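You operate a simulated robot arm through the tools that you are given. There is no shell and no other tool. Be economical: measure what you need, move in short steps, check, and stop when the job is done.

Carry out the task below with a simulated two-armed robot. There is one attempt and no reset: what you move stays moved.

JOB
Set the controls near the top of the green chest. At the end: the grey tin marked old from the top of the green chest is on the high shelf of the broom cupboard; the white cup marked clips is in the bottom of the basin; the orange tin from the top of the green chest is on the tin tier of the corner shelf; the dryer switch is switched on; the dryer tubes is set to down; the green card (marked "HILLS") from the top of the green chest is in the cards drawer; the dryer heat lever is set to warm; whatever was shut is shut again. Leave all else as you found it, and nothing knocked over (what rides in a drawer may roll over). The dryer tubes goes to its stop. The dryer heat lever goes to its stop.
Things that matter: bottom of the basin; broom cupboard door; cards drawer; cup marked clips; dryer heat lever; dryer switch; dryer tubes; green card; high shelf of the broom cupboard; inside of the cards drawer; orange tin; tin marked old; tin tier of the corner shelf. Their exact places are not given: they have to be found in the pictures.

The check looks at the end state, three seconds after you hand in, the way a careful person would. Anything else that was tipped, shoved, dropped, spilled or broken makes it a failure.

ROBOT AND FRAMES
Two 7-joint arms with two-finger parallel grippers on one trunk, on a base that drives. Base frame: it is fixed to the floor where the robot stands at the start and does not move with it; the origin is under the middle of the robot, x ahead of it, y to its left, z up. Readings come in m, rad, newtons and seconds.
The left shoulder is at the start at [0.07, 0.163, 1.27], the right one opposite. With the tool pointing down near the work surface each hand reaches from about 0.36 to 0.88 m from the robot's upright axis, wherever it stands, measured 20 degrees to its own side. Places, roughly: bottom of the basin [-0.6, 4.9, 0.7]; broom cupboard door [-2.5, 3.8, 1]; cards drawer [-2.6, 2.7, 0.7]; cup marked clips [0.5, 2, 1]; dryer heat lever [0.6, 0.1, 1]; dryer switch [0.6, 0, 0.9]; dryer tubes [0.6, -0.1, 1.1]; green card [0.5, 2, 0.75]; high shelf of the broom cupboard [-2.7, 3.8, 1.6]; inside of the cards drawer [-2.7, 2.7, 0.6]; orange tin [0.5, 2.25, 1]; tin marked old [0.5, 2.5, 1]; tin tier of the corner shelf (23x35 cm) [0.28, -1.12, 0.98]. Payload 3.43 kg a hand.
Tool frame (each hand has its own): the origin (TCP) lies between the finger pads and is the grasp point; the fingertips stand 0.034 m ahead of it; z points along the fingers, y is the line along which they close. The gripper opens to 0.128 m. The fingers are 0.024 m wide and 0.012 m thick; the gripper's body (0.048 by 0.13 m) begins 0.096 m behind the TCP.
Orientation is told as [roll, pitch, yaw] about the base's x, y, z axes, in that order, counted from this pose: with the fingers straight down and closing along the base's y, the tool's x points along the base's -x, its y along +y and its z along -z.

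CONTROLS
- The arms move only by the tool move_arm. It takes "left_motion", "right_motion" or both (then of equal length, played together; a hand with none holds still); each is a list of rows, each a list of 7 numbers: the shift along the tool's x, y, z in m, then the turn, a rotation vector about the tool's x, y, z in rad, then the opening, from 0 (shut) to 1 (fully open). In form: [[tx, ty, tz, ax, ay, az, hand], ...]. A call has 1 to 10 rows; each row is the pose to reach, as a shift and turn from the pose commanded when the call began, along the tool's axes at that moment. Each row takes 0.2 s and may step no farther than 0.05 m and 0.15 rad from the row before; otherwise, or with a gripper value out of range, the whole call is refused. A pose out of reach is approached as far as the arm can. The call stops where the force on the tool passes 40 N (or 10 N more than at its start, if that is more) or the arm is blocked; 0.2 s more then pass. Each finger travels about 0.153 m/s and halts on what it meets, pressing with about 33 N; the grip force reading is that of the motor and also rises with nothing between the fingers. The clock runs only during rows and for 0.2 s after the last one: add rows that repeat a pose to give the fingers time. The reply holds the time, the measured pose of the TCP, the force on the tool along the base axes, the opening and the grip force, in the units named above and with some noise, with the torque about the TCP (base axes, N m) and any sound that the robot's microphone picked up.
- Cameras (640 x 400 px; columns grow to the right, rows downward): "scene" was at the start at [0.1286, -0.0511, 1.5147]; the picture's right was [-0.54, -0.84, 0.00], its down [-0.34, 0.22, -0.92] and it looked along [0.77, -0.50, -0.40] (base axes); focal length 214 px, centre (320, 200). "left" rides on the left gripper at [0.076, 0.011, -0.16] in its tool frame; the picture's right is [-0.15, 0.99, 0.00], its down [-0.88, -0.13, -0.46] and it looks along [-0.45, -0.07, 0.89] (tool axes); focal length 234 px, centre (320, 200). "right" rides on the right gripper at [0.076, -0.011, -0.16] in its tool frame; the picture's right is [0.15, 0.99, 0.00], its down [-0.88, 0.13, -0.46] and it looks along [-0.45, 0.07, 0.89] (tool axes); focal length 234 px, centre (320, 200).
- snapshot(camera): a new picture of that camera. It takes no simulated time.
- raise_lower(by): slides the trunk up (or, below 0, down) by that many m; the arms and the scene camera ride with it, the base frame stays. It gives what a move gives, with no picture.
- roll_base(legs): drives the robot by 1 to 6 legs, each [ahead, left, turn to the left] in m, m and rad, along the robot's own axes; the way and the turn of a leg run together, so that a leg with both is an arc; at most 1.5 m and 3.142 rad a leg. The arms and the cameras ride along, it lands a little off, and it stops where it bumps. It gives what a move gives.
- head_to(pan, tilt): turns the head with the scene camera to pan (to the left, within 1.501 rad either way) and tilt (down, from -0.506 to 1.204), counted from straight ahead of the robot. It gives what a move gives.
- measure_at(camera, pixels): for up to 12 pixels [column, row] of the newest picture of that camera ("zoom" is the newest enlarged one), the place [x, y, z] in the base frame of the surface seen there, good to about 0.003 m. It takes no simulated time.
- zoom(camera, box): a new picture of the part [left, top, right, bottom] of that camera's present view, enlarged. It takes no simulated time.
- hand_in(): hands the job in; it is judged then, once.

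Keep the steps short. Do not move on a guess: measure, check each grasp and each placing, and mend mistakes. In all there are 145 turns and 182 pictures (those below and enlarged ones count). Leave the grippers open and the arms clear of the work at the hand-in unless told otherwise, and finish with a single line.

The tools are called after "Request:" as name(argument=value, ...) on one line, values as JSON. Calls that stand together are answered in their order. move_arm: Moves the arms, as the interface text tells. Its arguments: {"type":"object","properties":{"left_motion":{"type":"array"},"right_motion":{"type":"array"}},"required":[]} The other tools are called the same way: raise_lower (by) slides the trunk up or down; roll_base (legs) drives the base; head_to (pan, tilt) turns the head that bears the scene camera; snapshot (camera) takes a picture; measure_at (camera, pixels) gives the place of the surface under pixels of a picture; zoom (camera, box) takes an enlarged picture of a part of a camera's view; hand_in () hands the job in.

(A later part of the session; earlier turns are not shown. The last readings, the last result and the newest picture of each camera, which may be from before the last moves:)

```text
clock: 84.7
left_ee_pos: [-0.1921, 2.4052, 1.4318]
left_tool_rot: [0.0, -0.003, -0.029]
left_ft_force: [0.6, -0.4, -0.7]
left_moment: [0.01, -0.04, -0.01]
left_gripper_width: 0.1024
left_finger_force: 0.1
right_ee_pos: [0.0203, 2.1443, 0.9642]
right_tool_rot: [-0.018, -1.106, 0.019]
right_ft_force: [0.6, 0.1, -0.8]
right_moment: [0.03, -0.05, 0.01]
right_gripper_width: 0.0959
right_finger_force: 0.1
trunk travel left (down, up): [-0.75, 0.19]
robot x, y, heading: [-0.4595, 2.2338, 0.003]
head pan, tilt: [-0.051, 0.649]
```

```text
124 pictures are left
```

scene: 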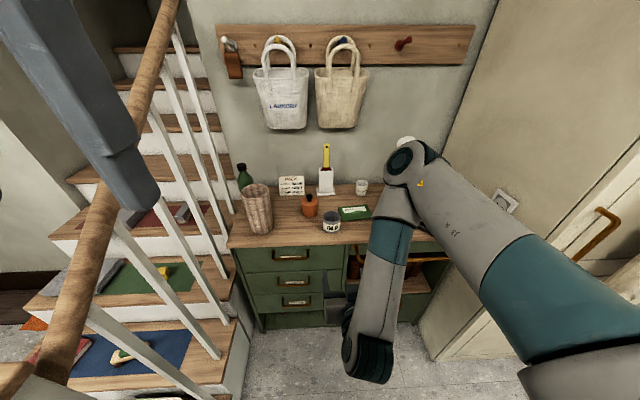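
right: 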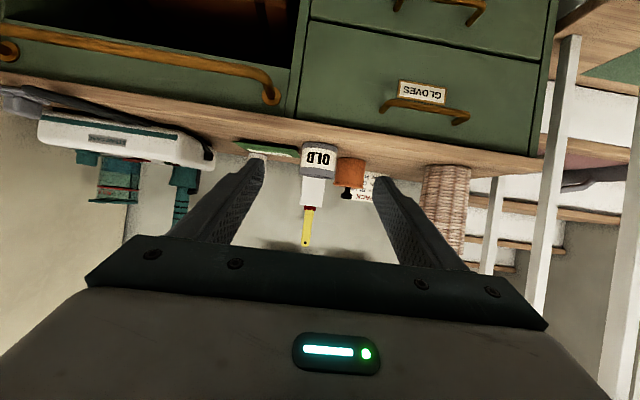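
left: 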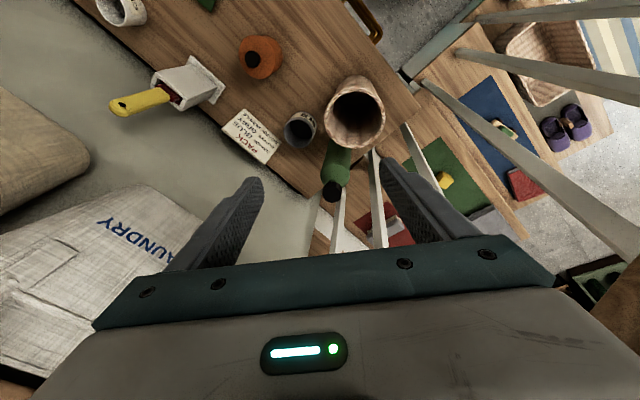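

The tin front is at (0.289, 2.158). I go straight in to (0.316, 2.157, 0.90), opening 8.5 cm, without closing yet.

Request:
move_arm(right_motion=[[-0.0108, 0.001, 0.042, 0, 0, 0, 0.66], [-0.0216, 0.002, 0.084, 0, 0, 0, 0.66], [-0.0324, 0.003, 0.126, 0, 0, 0, 0.66], [-0.0432, 0.004, 0.168, 0, 0, 0, 0.66], [-0.054, 0.005, 0.21, 0, 0, 0, 0.66], [-0.0645, 0.006, 0.25, 0, 0, 0, 0.66]])

Request:
zoom(camera="scene", box=[220, 140, 460, 300])

Request:
snapshot(camera="right")

```text
clock: 86.1
left_ee_pos: [-0.1909, 2.4049, 1.4332]
left_tool_rot: [0.0, -0.001, -0.029]
left_ft_force: [0.5, -0.7, 0.0]
left_moment: [0.0, 0.01, 0.01]
left_gripper_width: 0.1024
left_finger_force: 0.1
right_ee_pos: [0.273, 2.1586, 0.9169]
right_tool_rot: [-0.041, -1.104, 0.03]
right_ft_force: [0.8, 0.1, 0.6]
right_moment: [0.0, -0.05, 0.03]
right_gripper_width: 0.0844
right_finger_force: 0.0
right hand out of reach, approached as far as the arm can: row 3, 4, 5, 6
trunk travel left (down, up): [-0.75, 0.19]
robot x, y, heading: [-0.4592, 2.2359, 0.004]
head pan, tilt: [-0.051, 0.649]
```

```text
2.50 times, centred on (340, 220) of scene
```

zoom: 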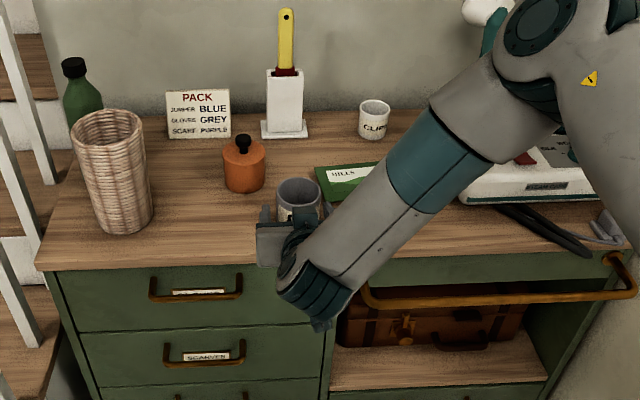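

```text
122 pictures are left
```

right: 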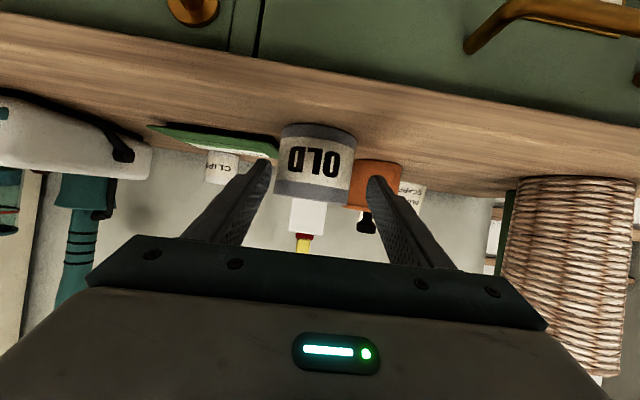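

Nearly there; the arm is at its limit, so I lower the trunk 1.7 cm and drive 4.2 cm ahead.

Request:
raise_lower(by=-0.017)

Request:
roll_base(legs=[[0.042, 0, 0]])

Request:
snapshot(camera="right")

Request:
zoom(camera="scene", box=[220, 140, 460, 300])

```text
clock: 86.7
left_ee_pos: [-0.1922, 2.405, 1.4147]
left_tool_rot: [-0.001, -0.002, -0.03]
left_ft_force: [-0.3, -0.5, 0.0]
left_moment: [0.03, 0.02, -0.04]
left_gripper_width: 0.1023
left_finger_force: 0.1
right_ee_pos: [0.272, 2.1585, 0.9009]
right_tool_rot: [-0.038, -1.108, 0.03]
right_ft_force: [0.5, -0.6, 0.7]
right_moment: [-0.01, 0.0, -0.01]
right_gripper_width: 0.0848
right_finger_force: 0.1
trunk travel left (down, up): [-0.733, 0.207]
robot x, y, heading: [-0.4565, 2.2348, -0.003]
head pan, tilt: [-0.051, 0.649]
```

```text
clock: 87.6
left_ee_pos: [-0.1574, 2.404, 1.4172]
left_tool_rot: [-0.002, -0.01, -0.03]
left_ft_force: [-1.1, -0.5, -0.3]
left_moment: [0.02, -0.09, -0.03]
left_gripper_width: 0.1023
left_finger_force: 0.0
right_ee_pos: [0.3082, 2.158, 0.9046]
right_tool_rot: [-0.039, -1.111, 0.029]
right_ft_force: [-0.4, 0.0, 0.1]
right_moment: [0.02, -0.04, 0.01]
right_gripper_width: 0.0844
right_finger_force: 0.1
trunk travel left (down, up): [-0.733, 0.207]
robot x, y, heading: [-0.4144, 2.2329, 0.009]
head pan, tilt: [-0.051, 0.649]
```

```text
121 pictures are left
```

right: 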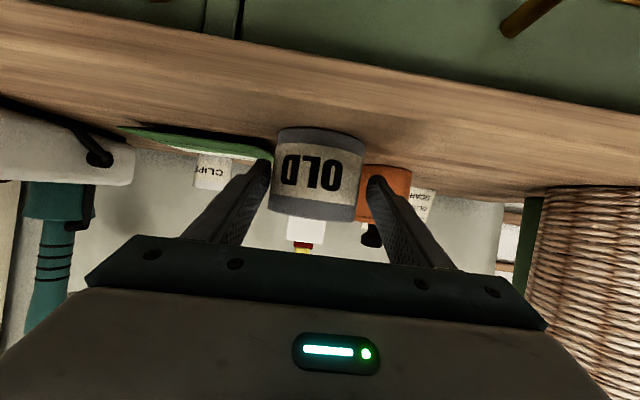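

```text
2.50 times, centred on (340, 220) of scene
```

zoom: 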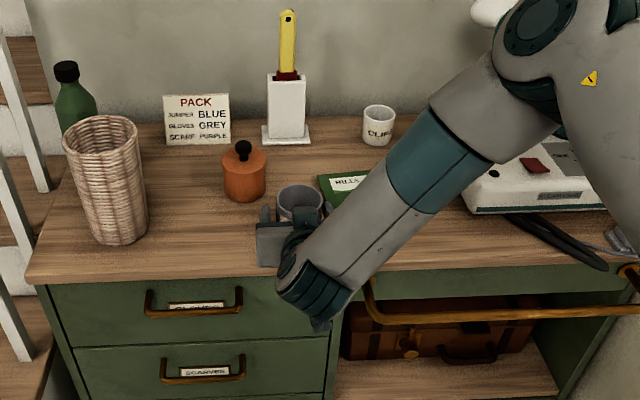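

Fingers straddle the tin. I close, then lift 6 cm.

Request:
move_arm(right_motion=[[0, 0, 0, 0, 0, 0, 0.3], [0, 0, 0, 0, 0, 0, 0.3], [0, 0, 0, 0, 0, 0, 0.3]])

Request:
raise_lower(by=0.1)

Request:
snapshot(camera="right")

Request:
zoom(camera="scene", box=[220, 140, 460, 300])

```text
clock: 88.4
left_ee_pos: [-0.1506, 2.4051, 1.4149]
left_tool_rot: [0.0, -0.002, -0.03]
left_ft_force: [0.2, -0.6, -0.6]
left_moment: [-0.02, 0.0, 0.0]
left_gripper_width: 0.1024
left_finger_force: 0.0
right_ee_pos: [0.3126, 2.158, 0.9011]
right_tool_rot: [-0.04, -1.104, 0.029]
right_ft_force: [-0.2, 0.3, 0.5]
right_moment: [0.01, 0.01, -0.02]
right_gripper_width: 0.075
right_finger_force: 33.4
trunk travel left (down, up): [-0.733, 0.207]
robot x, y, heading: [-0.4155, 2.2324, -0.002]
head pan, tilt: [-0.051, 0.649]
```

```text
clock: 89.7
left_ee_pos: [-0.15, 2.4061, 1.5161]
left_tool_rot: [-0.001, -0.004, -0.029]
left_ft_force: [0.3, 0.2, -0.4]
left_moment: [0.0, 0.0, 0.0]
left_gripper_width: 0.1023
left_finger_force: 0.1
right_ee_pos: [0.313, 2.1576, 1.0006]
right_tool_rot: [-0.038, -1.106, 0.029]
right_ft_force: [0.3, -0.3, -1.1]
right_moment: [0.03, 0.03, -0.05]
right_gripper_width: 0.075
right_finger_force: 32.9
trunk travel left (down, up): [-0.833, 0.107]
robot x, y, heading: [-0.4128, 2.235, -0.004]
head pan, tilt: [-0.051, 0.649]
```

```text
119 pictures are left
```

right: 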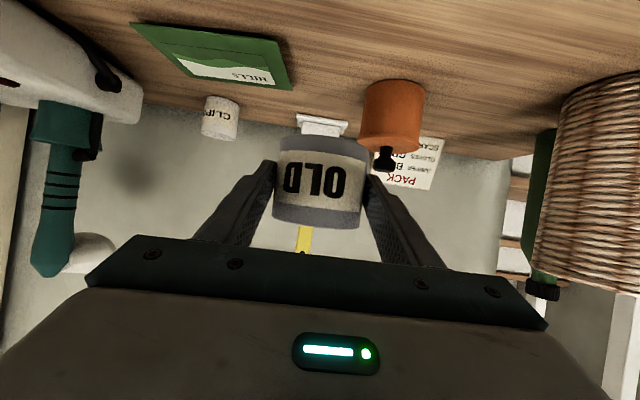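

```text
2.50 times, centred on (340, 220) of scene
```

zoom: 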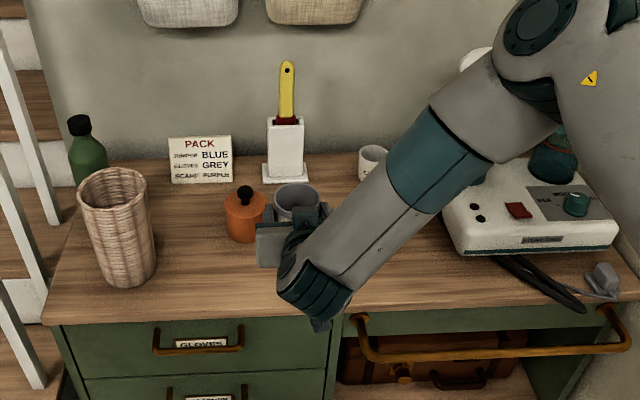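

The old tin is held upright. I retract the right hand up and back with the same attitude to make room for the left.

Request:
move_arm(right_motion=[[-0.019, -0.013, -0.037, 0, 0, 0, 0.3], [-0.038, -0.026, -0.074, 0, 0, 0, 0.3], [-0.056, -0.04, -0.11, 0, 0, 0, 0.3], [-0.075, -0.053, -0.147, 0, 0, 0, 0.3], [-0.094, -0.067, -0.184, 0, 0, 0, 0.3], [-0.113, -0.08, -0.22, 0, 0, 0, 0.3], [-0.131, -0.093, -0.257, 0, 0, 0, 0.3], [-0.15, -0.107, -0.294, 0, 0, 0, 0.3], [-0.169, -0.12, -0.331, 0, 0, 0, 0.3]])

Request:
snapshot(camera="scene")

```text
clock: 91.7
left_ee_pos: [-0.1533, 2.4043, 1.516]
left_tool_rot: [-0.001, -0.005, -0.029]
left_ft_force: [-0.3, 0.2, -0.4]
left_moment: [0.0, -0.05, 0.03]
left_gripper_width: 0.1026
left_finger_force: 0.1
right_ee_pos: [0.1616, 2.0626, 1.3161]
right_tool_rot: [-0.037, -1.108, 0.029]
right_ft_force: [-0.1, -1.4, 0.5]
right_moment: [-0.02, 0.03, 0.05]
right_gripper_width: 0.075
right_finger_force: 33.0
right hand out of reach, approached as far as the arm can: row 7, 8, 9
trunk travel left (down, up): [-0.833, 0.107]
robot x, y, heading: [-0.4162, 2.2335, 0.004]
head pan, tilt: [-0.051, 0.649]
```

```text
117 pictures are left
```

scene: 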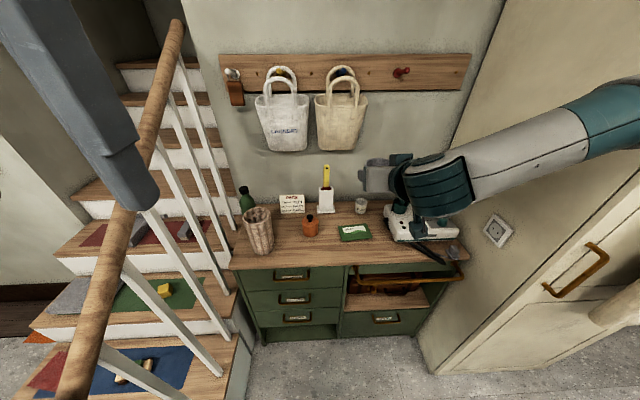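

Request:
measure_at(camera="scene", pixels=[[600, 120], [540, 150], [440, 170], [375, 175], [630, 100], [362, 205], [356, 200], [367, 201]])

Request:
head_to(pan=-0.9, tilt=0.3)

Request:
snapshot(camera="scene")

```text
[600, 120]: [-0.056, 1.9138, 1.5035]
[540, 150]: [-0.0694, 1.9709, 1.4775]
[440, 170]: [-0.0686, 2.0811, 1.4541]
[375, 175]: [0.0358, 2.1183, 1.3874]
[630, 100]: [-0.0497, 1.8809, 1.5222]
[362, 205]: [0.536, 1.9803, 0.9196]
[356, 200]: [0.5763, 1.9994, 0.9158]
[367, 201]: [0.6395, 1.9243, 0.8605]
```

```text
clock: 92.9
left_ee_pos: [-0.1515, 2.405, 1.5147]
left_tool_rot: [0.0, -0.004, -0.029]
left_ft_force: [-0.1, 0.5, 0.0]
left_moment: [-0.04, 0.01, 0.0]
left_gripper_width: 0.1023
left_finger_force: 0.1
right_ee_pos: [0.1628, 2.0628, 1.3139]
right_tool_rot: [-0.039, -1.107, 0.028]
right_ft_force: [0.2, -0.2, -0.9]
right_moment: [-0.02, -0.02, -0.02]
right_gripper_width: 0.0747
right_finger_force: 32.6
trunk travel left (down, up): [-0.833, 0.107]
robot x, y, heading: [-0.4171, 2.2314, -0.006]
head pan, tilt: [-0.901, 0.3]
```

```text
116 pictures are left
```

scene: 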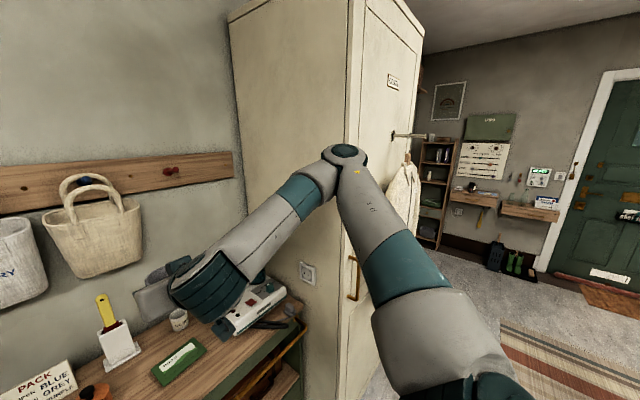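

The right arm blocks the left here, so I take only the old tin now; the cup goes with the card on the next trip. I back out and turn to face the cupboard side.

Request:
roll_base(legs=[[-0.8, 0, 0], [0, 0, 2.4], [0.3, -0.3, 0.5]])

Request:
head_to(pan=-0.4, tilt=0.25)

Request:
snapshot(camera="scene")

```text
clock: 105.1
left_ee_pos: [-1.6432, 2.5341, 1.5154]
left_tool_rot: [0.0, -0.006, 2.869]
left_ft_force: [-0.2, -0.8, 0.5]
left_moment: [0.01, 0.0, 0.0]
left_gripper_width: 0.1026
left_finger_force: 0.1
right_ee_pos: [-1.865, 2.9424, 1.3143]
right_tool_rot: [-0.039, -1.106, 2.927]
right_ft_force: [-0.3, -0.5, -0.4]
right_moment: [0.02, 0.01, 0.01]
right_gripper_width: 0.0749
right_finger_force: 33.0
trunk travel left (down, up): [-0.833, 0.107]
robot x, y, heading: [-1.3454, 2.6369, 2.901]
head pan, tilt: [-0.901, 0.3]
```

```text
clock: 106.1
left_ee_pos: [-1.6446, 2.5369, 1.5164]
left_tool_rot: [0.0, -0.003, 2.867]
left_ft_force: [0.9, 0.4, -0.4]
left_moment: [-0.01, 0.04, 0.0]
left_gripper_width: 0.1024
left_finger_force: 0.1
right_ee_pos: [-1.8666, 2.9431, 1.3141]
right_tool_rot: [-0.038, -1.105, 2.927]
right_ft_force: [-0.5, 0.4, -0.8]
right_moment: [0.0, 0.0, 0.01]
right_gripper_width: 0.0748
right_finger_force: 32.6
trunk travel left (down, up): [-0.833, 0.107]
robot x, y, heading: [-1.3484, 2.6382, 2.901]
head pan, tilt: [-0.4, 0.25]
```

```text
115 pictures are left
```

scene: 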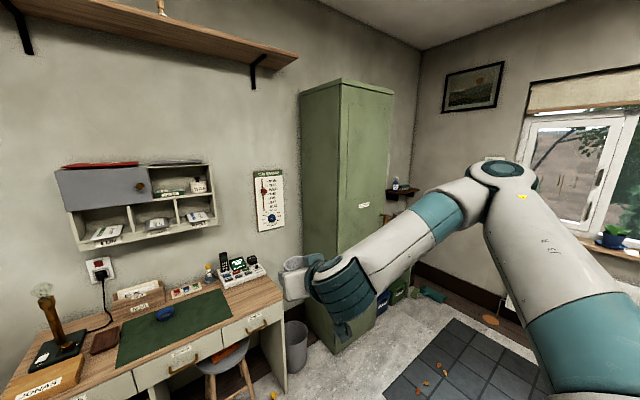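

The cupboard is at (350,190). I turn to face -x and strafe right to stand before it.

Request:
roll_base(legs=[[0, 0, 0.24], [0.0, -1.1, 0]])

Request:
head_to(pan=0, tilt=0.15)

Request:
snapshot(camera="scene")

```text
clock: 112.5
left_ee_pos: [-1.6125, 3.5649, 1.5154]
left_tool_rot: [0.001, -0.004, 3.117]
left_ft_force: [-0.6, 0.1, 0.1]
left_moment: [-0.01, -0.03, -0.03]
left_gripper_width: 0.1025
left_finger_force: 0.0
right_ee_pos: [-1.9273, 3.9038, 1.3143]
right_tool_rot: [-0.04, -1.104, -3.106]
right_ft_force: [0.3, 0.0, -1.5]
right_moment: [-0.01, 0.01, 0.01]
right_gripper_width: 0.075
right_finger_force: 33.0
trunk travel left (down, up): [-0.833, 0.107]
robot x, y, heading: [-1.3519, 3.7355, -3.134]
head pan, tilt: [-0.4, 0.25]
```

```text
clock: 113.4
left_ee_pos: [-1.613, 3.5638, 1.5151]
left_tool_rot: [-0.002, -0.003, 3.116]
left_ft_force: [0.2, -0.1, 1.2]
left_moment: [0.01, -0.03, 0.0]
left_gripper_width: 0.1021
left_finger_force: 0.0
right_ee_pos: [-1.9283, 3.9055, 1.3138]
right_tool_rot: [-0.037, -1.105, -3.109]
right_ft_force: [0.5, -0.7, -0.8]
right_moment: [-0.01, -0.03, -0.03]
right_gripper_width: 0.0749
right_finger_force: 32.9
trunk travel left (down, up): [-0.833, 0.107]
robot x, y, heading: [-1.351, 3.7379, -3.139]
head pan, tilt: [0.0, 0.15]
```

```text
114 pictures are left
```

scene: 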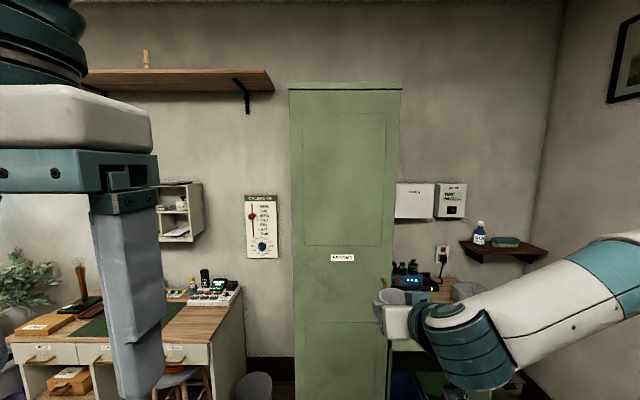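

Request:
zoom(camera="scene", box=[280, 70, 440, 320])

Request:
measure_at(camera="scene", pixels=[[387, 280], [385, 300], [291, 95], [400, 95], [294, 300], [340, 250], [394, 250], [402, 140], [345, 86], [320, 380]])

```text
1.60 times, centred on (360, 195) of scene
```

zoom: 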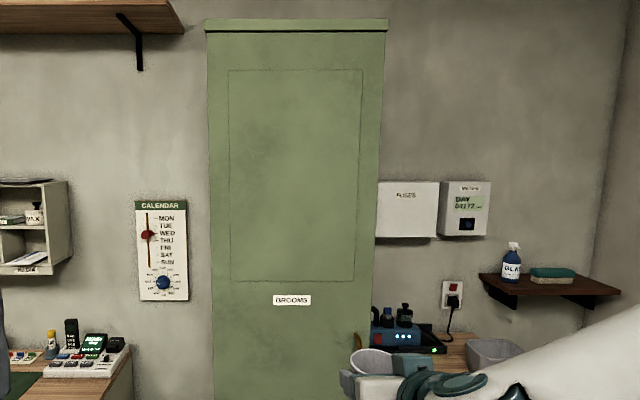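

```text
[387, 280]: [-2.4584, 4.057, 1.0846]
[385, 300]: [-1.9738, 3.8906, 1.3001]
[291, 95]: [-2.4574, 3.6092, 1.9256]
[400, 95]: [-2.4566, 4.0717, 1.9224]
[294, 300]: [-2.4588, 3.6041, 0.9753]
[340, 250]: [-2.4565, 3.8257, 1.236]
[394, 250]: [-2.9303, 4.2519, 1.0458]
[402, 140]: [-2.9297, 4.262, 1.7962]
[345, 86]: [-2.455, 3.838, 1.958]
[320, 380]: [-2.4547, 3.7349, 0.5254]
```

Door plane is x=-2.455, y 3.60–4.07; the handle is at the right edge, hidden by my right hand. I lift the right hand (keeping attitude) and raise the trunk by 0.1.

Request:
move_arm(right_motion=[[-0.03, -0.015, -0.015, 0, 0, 0, 0.3], [-0.06, -0.03, -0.03, 0, 0, 0, 0.3], [-0.09, -0.045, -0.045, 0, 0, 0, 0.3], [-0.12, -0.06, -0.06, 0, 0, 0, 0.3], [-0.15, -0.075, -0.075, 0, 0, 0, 0.3], [-0.18, -0.09, -0.09, 0, 0, 0, 0.3], [-0.21, -0.1, -0.105, 0, 0, 0, 0.3]])

Request:
head_to(pan=-0.1, tilt=0.35)

Request:
snapshot(camera="scene")

```text
clock: 115.0
left_ee_pos: [-1.6129, 3.5646, 1.5165]
left_tool_rot: [0.0, -0.004, 3.117]
left_ft_force: [-0.5, -0.3, -0.2]
left_moment: [-0.04, -0.06, 0.02]
left_gripper_width: 0.1025
left_finger_force: 0.0
right_ee_pos: [-1.9246, 4.002, 1.5502]
right_tool_rot: [-0.039, -1.104, -3.109]
right_ft_force: [0.0, 0.1, -1.2]
right_moment: [-0.03, 0.04, 0.03]
right_gripper_width: 0.0751
right_finger_force: 33.1
trunk travel left (down, up): [-0.833, 0.107]
robot x, y, heading: [-1.3495, 3.7376, -3.137]
head pan, tilt: [0.0, 0.15]
```

```text
clock: 115.7
left_ee_pos: [-1.6135, 3.5637, 1.5149]
left_tool_rot: [0.001, -0.003, 3.118]
left_ft_force: [-0.5, 0.0, 0.8]
left_moment: [0.01, 0.01, 0.01]
left_gripper_width: 0.1023
left_finger_force: 0.0
right_ee_pos: [-1.9262, 4.0013, 1.5493]
right_tool_rot: [-0.038, -1.104, -3.109]
right_ft_force: [0.1, -0.1, -1.1]
right_moment: [0.03, 0.01, -0.02]
right_gripper_width: 0.0749
right_finger_force: 32.5
trunk travel left (down, up): [-0.833, 0.107]
robot x, y, heading: [-1.3491, 3.7323, -3.135]
head pan, tilt: [-0.099, 0.351]
```

```text
112 pictures are left
```

scene: 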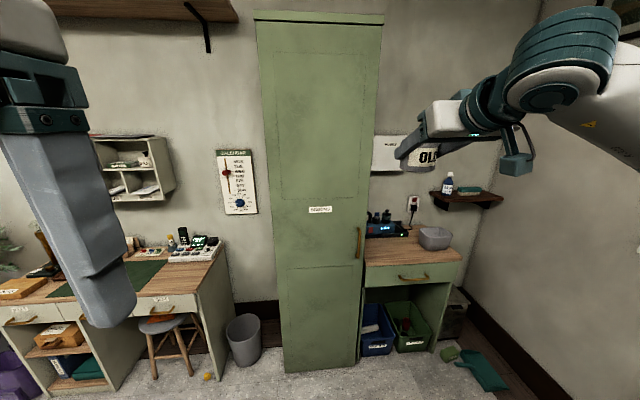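

Now the vertical handle is visible at (358,242). I zoom and measure it.

Request:
zoom(camera="scene", box=[335, 210, 385, 275])

Request:
measure_at(camera="zoom", pixels=[[300, 120], [300, 200], [300, 280], [312, 105], [312, 300], [250, 200], [340, 200]])

```text
6.15 times, centred on (360, 242) of scene
```

zoom: 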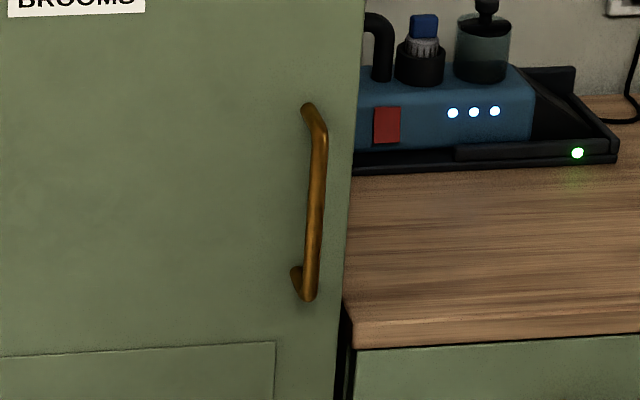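

```text
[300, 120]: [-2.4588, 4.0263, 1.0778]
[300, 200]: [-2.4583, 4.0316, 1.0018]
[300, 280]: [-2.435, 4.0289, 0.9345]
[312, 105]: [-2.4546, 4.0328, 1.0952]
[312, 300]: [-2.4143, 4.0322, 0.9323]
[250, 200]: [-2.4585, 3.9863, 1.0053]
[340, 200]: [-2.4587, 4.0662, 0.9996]
```

Handle: vertical bar at about (-2.42, 4.037), z 0.93–1.08. I drive 0.36 m ahead and 0.32 m right so the left hand can face it.

Request:
roll_base(legs=[[0.36, -0.32, 0]])

Request:
move_arm(left_motion=[[-0.02, -0.01, 0.035, 0, -0.14, 0, 0.8], [-0.04, -0.02, 0.07, 0, -0.28, 0, 0.8], [-0.065, -0.03, 0.105, 0, -0.42, 0, 0.8], [-0.09, -0.04, 0.14, 0, -0.56, 0, 0.8], [-0.115, -0.05, 0.175, 0, -0.7, 0, 0.8], [-0.14, -0.06, 0.21, 0, -0.84, 0, 0.8], [-0.165, -0.075, 0.245, 0, -0.98, 0, 0.8], [-0.19, -0.09, 0.28, 0, -1.12, 0, 0.8], [-0.215, -0.1, 0.315, 0, -1.26, 0, 0.8], [-0.24, -0.11, 0.35, 0, -1.4, 0, 0.8]])

Request:
snapshot(camera="scene")

Request:
snapshot(camera="left")

```text
clock: 118.6
left_ee_pos: [-1.9742, 3.8779, 1.5159]
left_tool_rot: [-0.002, -0.005, 3.114]
left_ft_force: [-0.1, -1.3, -0.1]
left_moment: [0.04, -0.02, -0.05]
left_gripper_width: 0.1022
left_finger_force: 0.0
right_ee_pos: [-2.2867, 4.3172, 1.5514]
right_tool_rot: [-0.04, -1.107, -3.11]
right_ft_force: [-0.1, 0.3, -0.3]
right_moment: [0.01, -0.02, 0.0]
right_gripper_width: 0.0749
right_finger_force: 33.1
trunk travel left (down, up): [-0.833, 0.107]
robot x, y, heading: [-1.7123, 4.0531, -3.141]
head pan, tilt: [-0.099, 0.351]
```

```text
clock: 120.8
left_ee_pos: [-2.2173, 4.0088, 1.1713]
left_tool_rot: [0.021, -1.403, 3.093]
left_ft_force: [0.5, -0.6, 0.1]
left_moment: [-0.01, 0.01, 0.01]
left_gripper_width: 0.1022
left_finger_force: 0.1
left hand out of reach, approached as far as the arm can: row 4, 5, 6, 7, 8, 9, 10
right_ee_pos: [-2.286, 4.3249, 1.5496]
right_tool_rot: [-0.03, -1.107, -3.121]
right_ft_force: [0.3, 0.5, -0.8]
right_moment: [0.0, -0.02, 0.08]
right_gripper_width: 0.0751
right_finger_force: 33.3
trunk travel left (down, up): [-0.833, 0.107]
robot x, y, heading: [-1.7065, 4.0502, -3.137]
head pan, tilt: [-0.099, 0.351]
```

```text
110 pictures are left
```

scene: 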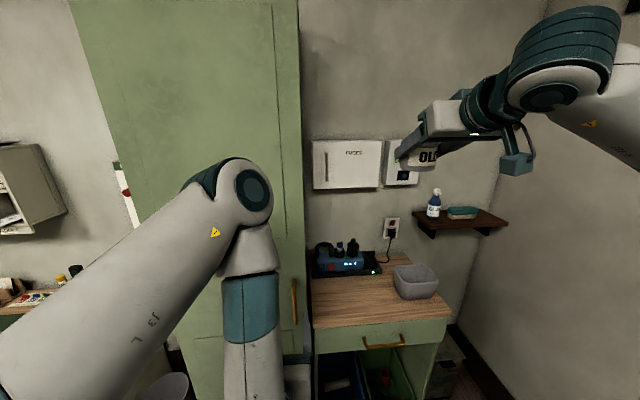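

```text
109 pictures are left
```

left: 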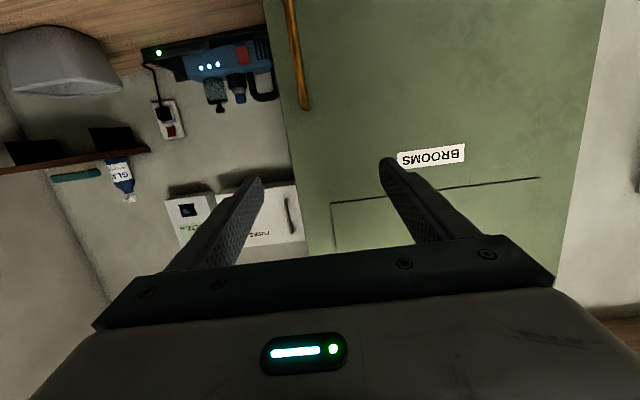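

The hand is pointing at the door; bar needs z≈1.01. I lower the trunk 0.16 and advance part way (TCP to about x -2.36), aligned with the bar.

Request:
raise_lower(by=-0.16)

Request:
move_arm(left_motion=[[-0.006, -0.006, 0.036, 0, 0, 0, 0.6], [-0.012, -0.012, 0.072, 0, 0, 0, 0.6], [-0.018, -0.018, 0.108, 0, 0, 0, 0.6], [-0.024, -0.022, 0.14, 0, 0, 0, 0.6]])

Request:
snapshot(camera="left")

Request:
head_to(pan=-0.05, tilt=0.6)

Request:
snapshot(camera="scene")

```text
clock: 122.6
left_ee_pos: [-2.2191, 4.0062, 1.0098]
left_tool_rot: [0.001, -1.398, 3.118]
left_ft_force: [0.5, 0.2, -0.9]
left_moment: [0.0, 0.01, -0.02]
left_gripper_width: 0.1025
left_finger_force: 0.2
right_ee_pos: [-2.287, 4.3187, 1.3916]
right_tool_rot: [-0.037, -1.104, -3.113]
right_ft_force: [1.3, 0.2, -0.1]
right_moment: [0.03, 0.0, 0.0]
right_gripper_width: 0.0753
right_finger_force: 32.4
trunk travel left (down, up): [-0.673, 0.267]
robot x, y, heading: [-1.7108, 4.0476, -3.138]
head pan, tilt: [-0.099, 0.351]
```

```text
clock: 123.6
left_ee_pos: [-2.3599, 4.0314, 1.0082]
left_tool_rot: [-0.004, -1.4, 3.118]
left_ft_force: [0.0, -0.6, -0.2]
left_moment: [0.0, -0.02, 0.02]
left_gripper_width: 0.0769
left_finger_force: 0.0
right_ee_pos: [-2.2886, 4.318, 1.3891]
right_tool_rot: [-0.04, -1.105, -3.111]
right_ft_force: [0.3, -0.2, -0.7]
right_moment: [0.04, 0.01, -0.03]
right_gripper_width: 0.0747
right_finger_force: 33.0
trunk travel left (down, up): [-0.673, 0.267]
robot x, y, heading: [-1.7114, 4.049, -3.142]
head pan, tilt: [-0.099, 0.351]
```

```text
108 pictures are left
```

left: 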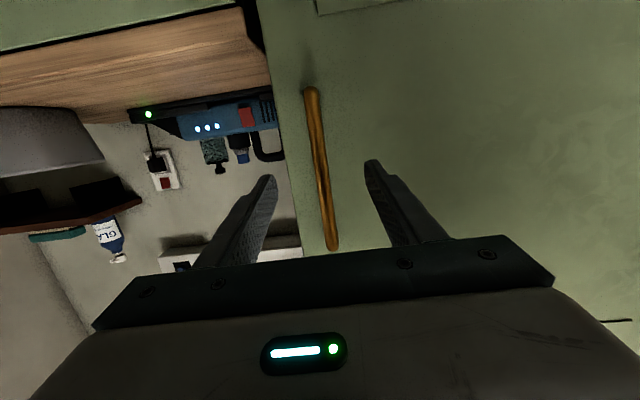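

```text
clock: 124.4
left_ee_pos: [-2.3586, 4.0315, 1.009]
left_tool_rot: [-0.001, -1.4, 3.112]
left_ft_force: [-0.6, 0.0, 0.2]
left_moment: [0.02, 0.04, 0.01]
left_gripper_width: 0.0767
left_finger_force: 0.1
right_ee_pos: [-2.2884, 4.3192, 1.3898]
right_tool_rot: [-0.039, -1.104, -3.113]
right_ft_force: [0.0, -0.2, -0.6]
right_moment: [0.0, 0.0, 0.01]
right_gripper_width: 0.0751
right_finger_force: 33.3
trunk travel left (down, up): [-0.673, 0.267]
robot x, y, heading: [-1.7102, 4.0476, -3.138]
head pan, tilt: [-0.051, 0.6]
```

```text
107 pictures are left
```

scene: 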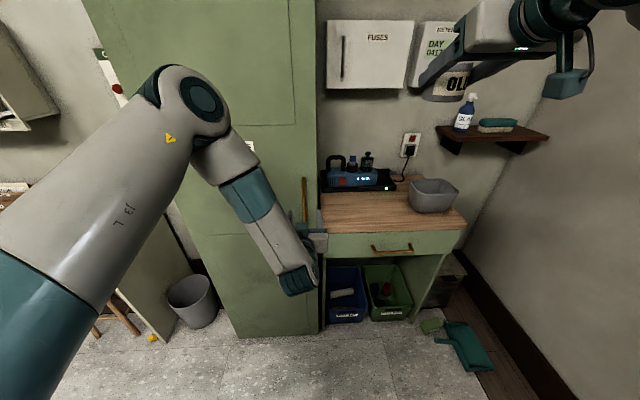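

The bar lies between the fingers. I measure it in the left picture.

Request:
measure_at(camera="left", pixels=[[316, 130], [323, 180], [330, 230], [311, 92], [350, 130]])

```text
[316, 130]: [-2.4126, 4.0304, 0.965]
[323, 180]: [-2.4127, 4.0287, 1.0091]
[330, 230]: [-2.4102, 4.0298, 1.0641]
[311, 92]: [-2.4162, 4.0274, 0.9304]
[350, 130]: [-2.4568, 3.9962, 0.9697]
```

Bar at x -2.413. I advance 4.7 cm (tips stay 1.5 cm off the door) and close.

Request:
move_arm(left_motion=[[-0.004, 0, 0.024, 0, 0, 0, 0.6], [-0.008, 0, 0.046, 0, 0, 0, 0.6], [-0.008, 0, 0.046, 0, 0, 0, 0], [-0.008, 0, 0.046, 0, 0, 0, 0], [-0.008, 0, 0.046, 0, 0, 0, 0]])

```text
clock: 125.6
left_ee_pos: [-2.4065, 4.0311, 1.0092]
left_tool_rot: [-0.002, -1.401, 3.117]
left_ft_force: [-0.4, -4.6, 0.2]
left_moment: [-0.06, -0.16, 0.12]
left_gripper_width: 0.0139
left_finger_force: 45.4
right_ee_pos: [-2.2885, 4.3186, 1.3914]
right_tool_rot: [-0.04, -1.107, -3.11]
right_ft_force: [1.3, 0.3, -0.5]
right_moment: [0.0, -0.02, -0.03]
right_gripper_width: 0.075
right_finger_force: 32.9
trunk travel left (down, up): [-0.673, 0.267]
robot x, y, heading: [-1.7067, 4.0507, -3.14]
head pan, tilt: [-0.051, 0.6]
```

Gripped. I pull the door along its arc (hinge at y≈3.60), first to about 28°, turning the hand half as much.

Request:
move_arm(left_motion=[[0.0051, 0.0038, -0.0296, 0.034, 0, 0.006, 0], [0.0101, 0.0098, -0.0588, 0.069, 0, 0.012, 0], [0.015, 0.0177, -0.0875, 0.103, 0, 0.018, 0], [0.0198, 0.0277, -0.1157, 0.138, 0, 0.024, 0], [0.0245, 0.0397, -0.143, 0.172, 0, 0.03, 0], [0.029, 0.0536, -0.1694, 0.207, 0, 0.036, 0], [0.0334, 0.0693, -0.1948, 0.241, 0, 0.041, 0]])

Request:
snapshot(camera="scene")

```text
clock: 126.4
left_ee_pos: [-2.328, 4.0118, 1.0105]
left_tool_rot: [0.048, -1.387, 3.007]
left_ft_force: [-3.6, -14.6, -9.4]
left_moment: [1.12, -0.24, 0.09]
left_gripper_width: 0.0138
left_finger_force: 45.4
left hand out of reach, approached as far as the arm can: row 3
right_ee_pos: [-2.2899, 4.3158, 1.3905]
right_tool_rot: [-0.037, -1.105, -3.11]
right_ft_force: [0.8, 0.7, -0.6]
right_moment: [-0.07, 0.02, 0.05]
right_gripper_width: 0.0751
right_finger_force: 33.4
trunk travel left (down, up): [-0.673, 0.267]
robot x, y, heading: [-1.7124, 4.0495, -3.135]
head pan, tilt: [-0.051, 0.6]
stopped in row 3 (left hand): the force on the tool passed its limit (the readings are from after the stop); the commanded pose is now the measured one
```

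```text
106 pictures are left
```

scene: 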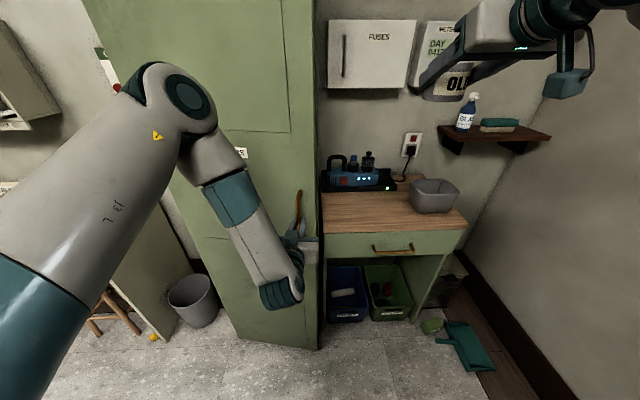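

The door is ajar (~10°). The arm is at its reach limit, so I continue the arc by driving the base back.

Request:
roll_base(legs=[[-0.06, 0.016, 0], [-0.06, 0.027, 0], [-0.05, 0.035, 0]])

Request:
snapshot(camera="scene")

```text
clock: 127.4
left_ee_pos: [-2.2755, 3.9926, 1.0108]
left_tool_rot: [0.057, -1.392, 3.009]
left_ft_force: [0.7, -1.4, -19.3]
left_moment: [0.65, -0.42, -0.16]
left_gripper_width: 0.0138
left_finger_force: 44.4
right_ee_pos: [-2.2354, 4.2995, 1.3897]
right_tool_rot: [-0.039, -1.105, -3.105]
right_ft_force: [0.3, 0.2, -0.3]
right_moment: [-0.03, 0.01, -0.08]
right_gripper_width: 0.0751
right_finger_force: 33.4
trunk travel left (down, up): [-0.673, 0.267]
robot x, y, heading: [-1.6622, 4.0349, -3.134]
head pan, tilt: [-0.051, 0.6]
stopped in leg 1: the force on the tool passed its limit (the readings are from after the stop); the commanded pose is now the measured one
```

```text
105 pictures are left
```

scene: 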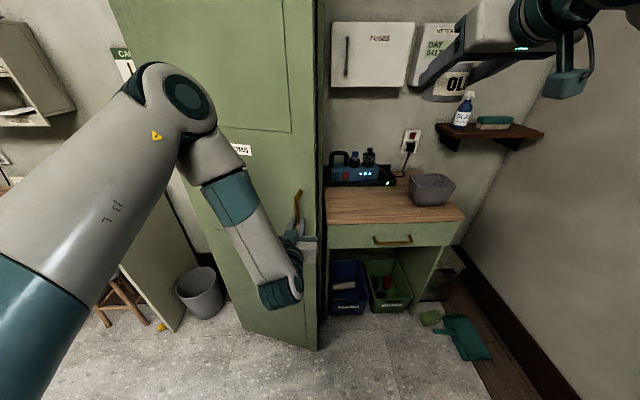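

Door is at about 18°, gap 14 cm. I release the bar, back off, close the fingers and straighten the hand, to push the door from its inner side.

Request:
move_arm(left_motion=[[0, 0, 0, 0, 0, 0, 0.3], [0, 0, 0, 0, 0, 0, 0.4], [0, 0, -0.04, 0, 0, 0, 0.4], [0, 0, -0.08, 0, 0, 0, 0.2], [0, -0.03, -0.1, -0.1, 0, -0.02, 0], [0, -0.075, -0.1, -0.22, 0, -0.04, 0], [0, -0.12, -0.1, -0.3, 0, -0.05, 0]])

Request:
snapshot(camera="scene")

Request:
snapshot(camera="left")

```text
clock: 129.0
left_ee_pos: [-2.1752, 4.1049, 1.0306]
left_tool_rot: [0.074, -1.398, -2.987]
left_ft_force: [0.8, -0.4, 0.4]
left_moment: [-0.02, -0.02, 0.0]
left_gripper_width: 0.0001
left_finger_force: 33.1
left hand out of reach, approached as far as the arm can: row 7
right_ee_pos: [-2.2383, 4.3031, 1.3909]
right_tool_rot: [-0.035, -1.103, -3.111]
right_ft_force: [-0.1, 0.1, -1.0]
right_moment: [0.01, 0.02, 0.03]
right_gripper_width: 0.075
right_finger_force: 32.0
trunk travel left (down, up): [-0.673, 0.267]
robot x, y, heading: [-1.6623, 4.0324, -3.134]
head pan, tilt: [-0.051, 0.6]
```

```text
104 pictures are left
```

scene: 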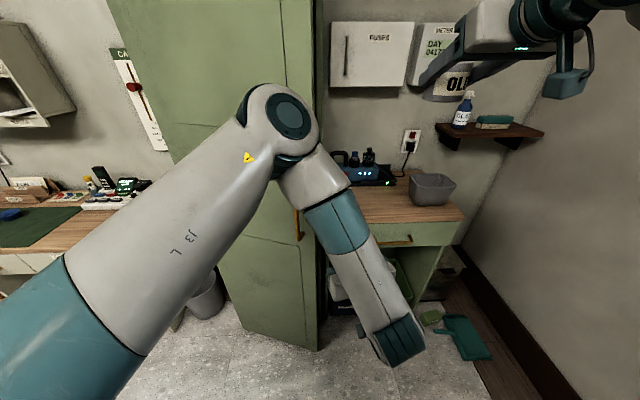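

```text
103 pictures are left
```

left: 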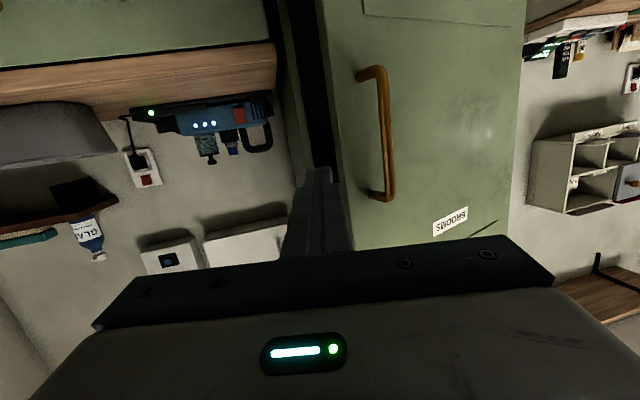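

The dark gap is visible left of the handle. I slide the closed fingers past the door edge, then sweep left and back to open it to about 40°.

Request:
move_arm(left_motion=[[-0.007, 0, 0.04, 0, 0, 0, 0], [-0.014, 0, 0.08, 0, 0, 0, 0], [-0.021, 0, 0.12, 0, 0, 0, 0], [-0.026, 0, 0.153, 0, 0, 0, 0], [-0.026, 0.025, 0.148, 0, 0, 0, 0], [-0.021, 0.045, 0.125, 0, 0, 0, 0], [-0.016, 0.068, 0.095, 0, 0, 0, 0], [-0.01, 0.092, 0.06, 0, 0, 0, 0], [-0.004, 0.117, 0.026, 0, 0, 0, 0]])

Request:
snapshot(camera="scene")

Request:
snapshot(camera="left")

```text
clock: 130.4
left_ee_pos: [-2.2917, 4.0465, 1.0311]
left_tool_rot: [0.027, -1.392, -2.968]
left_ft_force: [10.2, 23.2, 4.2]
left_moment: [-0.41, 0.11, 0.35]
left_gripper_width: 0.0002
left_finger_force: 33.7
right_ee_pos: [-2.2342, 4.3039, 1.3916]
right_tool_rot: [-0.043, -1.104, -3.109]
right_ft_force: [-0.6, -1.4, -0.4]
right_moment: [0.05, -0.01, -0.15]
right_gripper_width: 0.075
right_finger_force: 32.7
trunk travel left (down, up): [-0.673, 0.267]
robot x, y, heading: [-1.6569, 4.0373, -3.137]
head pan, tilt: [-0.051, 0.6]
stopped in row 7 (left hand): the force on the tool passed its limit (the readings are from after the stop); the commanded pose is now the measured one
```

```text
102 pictures are left
```

scene: 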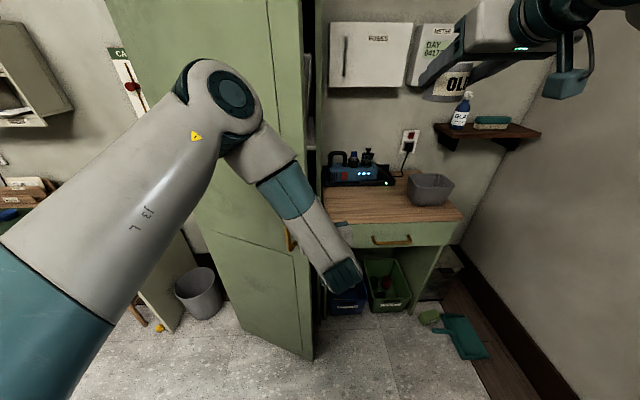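

```text
101 pictures are left
```

left: 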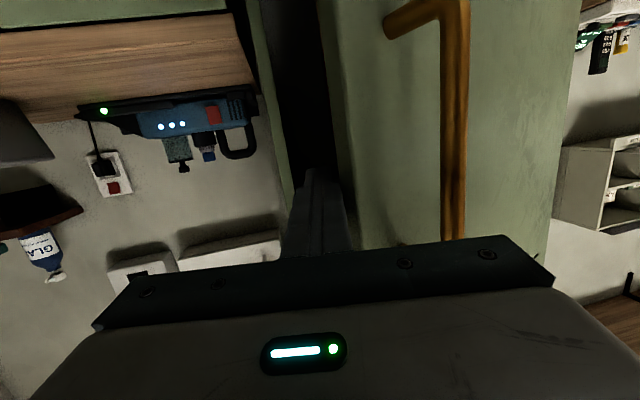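

It works (door ~26°). I keep sweeping in smaller steps.

Request:
move_arm(left_motion=[[0.002, 0.016, -0.01, 0, 0, 0, 0], [0.004, 0.032, -0.02, 0, 0, 0, 0], [0.006, 0.049, -0.031, 0, 0, 0, 0], [0.007, 0.066, -0.042, 0, 0, 0, 0], [0.009, 0.082, -0.053, 0, 0, 0, 0], [0.011, 0.099, -0.063, 0, 0, 0, 0], [0.013, 0.116, -0.074, 0, 0, 0, 0], [0.014, 0.132, -0.085, 0, 0, 0, 0], [0.016, 0.149, -0.096, 0, 0, 0, 0]])

Request:
snapshot(camera="scene")

```text
clock: 131.0
left_ee_pos: [-2.2691, 4.0347, 1.0302]
left_tool_rot: [0.024, -1.393, -2.981]
left_ft_force: [12.3, 21.9, 2.6]
left_moment: [-0.35, 0.16, 0.37]
left_gripper_width: 0.0
left_finger_force: 33.0
right_ee_pos: [-2.2328, 4.3083, 1.3907]
right_tool_rot: [-0.038, -1.105, -3.118]
right_ft_force: [-0.4, -1.4, -0.1]
right_moment: [0.03, -0.02, -0.05]
right_gripper_width: 0.0748
right_finger_force: 33.1
trunk travel left (down, up): [-0.673, 0.267]
robot x, y, heading: [-1.6585, 4.0352, 3.145]
head pan, tilt: [-0.051, 0.6]
stopped in row 2 (left hand): the force on the tool passed its limit (the readings are from after the stop); the commanded pose is now the measured one
```

```text
100 pictures are left
```

scene: 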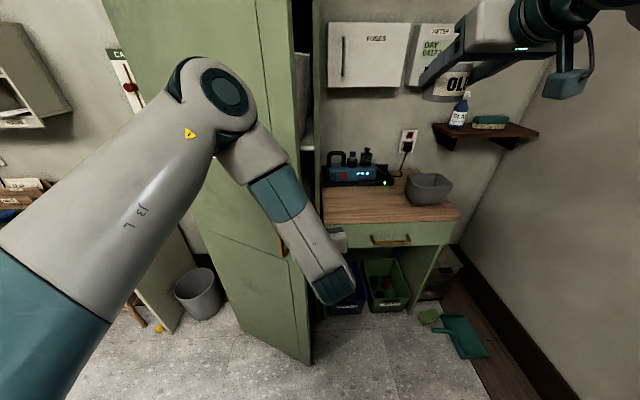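

Force limit again. I'd rather swing the base left, which sweeps and turns the hand behind the door. First I move the right hand (with the tin) 12 cm further right for clearance.

Request:
move_arm(right_motion=[[0, -0.04, 0, 0, 0, 0, 0.3], [0, -0.08, -0.01, 0, 0, 0, 0.3], [0, -0.12, -0.02, 0, 0, 0, 0.3]])

Request:
roll_base(legs=[[-0.03, 0.0, 0.1], [-0.04, 0, 0.1], [-0.04, 0, 0.1]])

Request:
snapshot(camera="scene")

```text
clock: 131.8
left_ee_pos: [-2.2691, 4.0356, 1.0311]
left_tool_rot: [0.063, -1.393, -3.01]
left_ft_force: [12.8, 24.6, -0.8]
left_moment: [-0.39, 0.18, 0.43]
left_gripper_width: 0.0
left_finger_force: 32.7
right_ee_pos: [-2.2141, 4.4324, 1.4004]
right_tool_rot: [-0.028, -1.105, -3.126]
right_ft_force: [0.6, -0.6, -1.4]
right_moment: [-0.02, 0.0, 0.04]
right_gripper_width: 0.0752
right_finger_force: 32.6
trunk travel left (down, up): [-0.673, 0.267]
robot x, y, heading: [-1.6564, 4.0395, -3.14]
head pan, tilt: [-0.051, 0.6]
```

```text
clock: 132.5
left_ee_pos: [-2.267, 4.0357, 1.0296]
left_tool_rot: [0.013, -1.391, -2.969]
left_ft_force: [3.8, 10.1, 1.2]
left_moment: [-0.16, 0.06, 0.16]
left_gripper_width: 0.0
left_finger_force: 32.8
right_ee_pos: [-2.2146, 4.4258, 1.3996]
right_tool_rot: [-0.037, -1.103, -3.109]
right_ft_force: [-0.6, -0.4, -1.3]
right_moment: [0.01, 0.0, -0.01]
right_gripper_width: 0.0749
right_finger_force: 32.7
trunk travel left (down, up): [-0.673, 0.267]
robot x, y, heading: [-1.6584, 4.0391, -3.136]
head pan, tilt: [-0.051, 0.6]
stopped in leg 1: the force on the tool passed its limit (the readings are from after the stop); the commanded pose is now the measured one
```

```text
99 pictures are left
```

scene: 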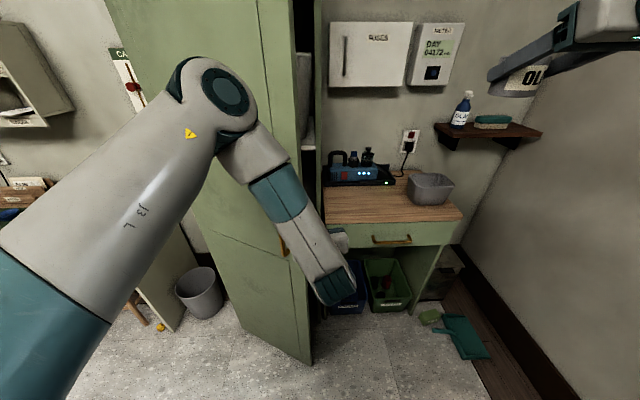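

Probably the gripper body touches the handle. I back off 4 cm so only the fingertips are behind the edge, then sweep left and back.

Request:
move_arm(left_motion=[[0.004, -0.01, -0.025, 0, 0, 0, 0], [0.008, -0.01, -0.045, 0, 0, 0, 0], [0.008, 0.01, -0.045, 0, 0, 0, 0], [0.01, 0.02, -0.06, 0, 0, 0, 0], [0.012, 0.03, -0.075, 0, 0, 0, 0], [0.014, 0.042, -0.088, 0, 0, 0, 0], [0.016, 0.056, -0.1, 0, 0, 0, 0], [0.018, 0.07, -0.112, 0, 0, 0, 0]])

Request:
snapshot(camera="left")

```text
clock: 134.3
left_ee_pos: [-2.1429, 3.9863, 1.0338]
left_tool_rot: [0.016, -1.39, -2.966]
left_ft_force: [0.4, 0.6, 0.2]
left_moment: [-0.03, 0.02, 0.03]
left_gripper_width: 0.0
left_finger_force: 33.0
right_ee_pos: [-2.2148, 4.4243, 1.4004]
right_tool_rot: [-0.036, -1.104, -3.111]
right_ft_force: [0.0, 0.7, 0.0]
right_moment: [-0.01, -0.01, -0.02]
right_gripper_width: 0.0749
right_finger_force: 33.1
trunk travel left (down, up): [-0.673, 0.267]
robot x, y, heading: [-1.6551, 4.0408, -3.137]
head pan, tilt: [-0.051, 0.6]
```

```text
98 pictures are left
```

left: 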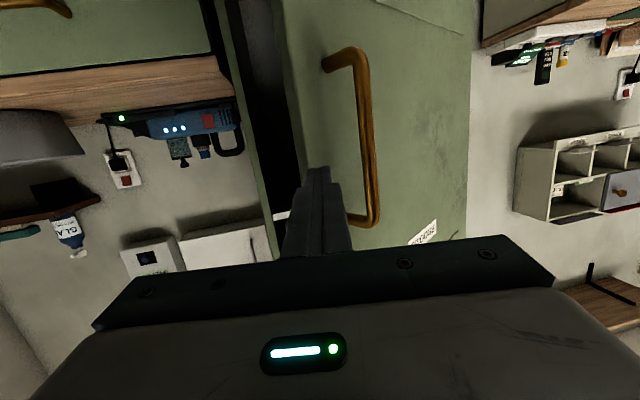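

I slipped out in front. I measure the door edge and opening.

Request:
measure_at(camera="left", pixels=[[285, 100], [292, 140], [300, 60], [440, 100], [240, 100], [360, 150], [255, 200]])

```text
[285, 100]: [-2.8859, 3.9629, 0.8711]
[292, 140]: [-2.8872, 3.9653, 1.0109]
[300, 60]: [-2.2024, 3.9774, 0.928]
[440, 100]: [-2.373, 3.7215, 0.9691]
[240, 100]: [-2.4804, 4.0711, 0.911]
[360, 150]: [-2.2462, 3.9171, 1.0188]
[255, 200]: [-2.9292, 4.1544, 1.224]
```

Door is at 34°, edge near (-2.19, 3.99). I go round the edge with about 3 cm overlap and follow the arc tangentially to ~50°.

Request:
move_arm(left_motion=[[0, -0.04, -0.01, 0, 0, 0, 0], [0, -0.06, -0.005, 0, 0, 0, 0], [-0.005, -0.06, 0.03, 0, 0, 0, 0], [-0.01, -0.06, 0.059, 0, 0, 0, 0], [-0.01, -0.045, 0.059, 0, 0, 0, 0], [-0.007, -0.025, 0.044, 0, 0, 0, 0], [-0.005, -0.004, 0.029, 0, 0, 0, 0], [-0.002, 0.017, 0.013, 0, 0, 0, 0], [0.001, 0.038, -0.003, 0, 0, 0, 0], [0.004, 0.06, -0.019, 0, 0, 0, 0]])

Request:
snapshot(camera="left")

Request:
snapshot(camera="scene")

```text
clock: 136.1
left_ee_pos: [-2.1561, 3.9734, 1.0322]
left_tool_rot: [-0.099, -1.392, -2.86]
left_ft_force: [-10.0, 8.8, -6.0]
left_moment: [-0.03, -0.13, -0.2]
left_gripper_width: 0.0001
left_finger_force: 33.6
left hand out of reach, approached as far as the arm can: row 9
right_ee_pos: [-2.2142, 4.4257, 1.4009]
right_tool_rot: [-0.038, -1.104, -3.111]
right_ft_force: [-0.5, 0.5, -1.3]
right_moment: [-0.03, -0.03, 0.04]
right_gripper_width: 0.075
right_finger_force: 32.9
trunk travel left (down, up): [-0.673, 0.267]
robot x, y, heading: [-1.6543, 4.0357, -3.139]
head pan, tilt: [-0.051, 0.6]
stopped in row 9 (left hand): the force on the tool passed its limit (the readings are from after the stop); the commanded pose is now the measured one
```

```text
97 pictures are left
```

left: 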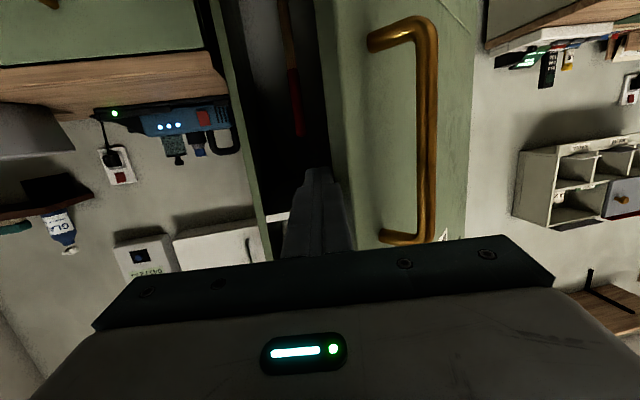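

```text
96 pictures are left
```

scene: 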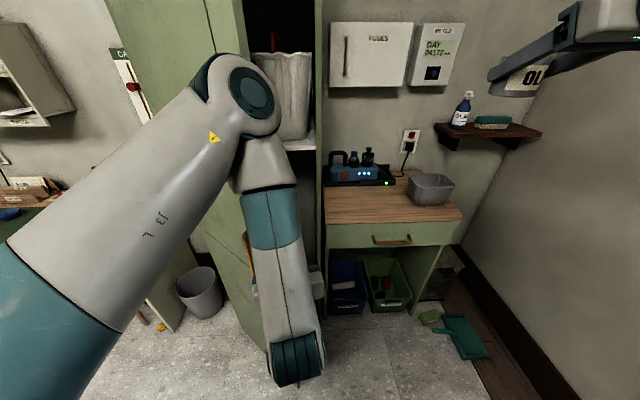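

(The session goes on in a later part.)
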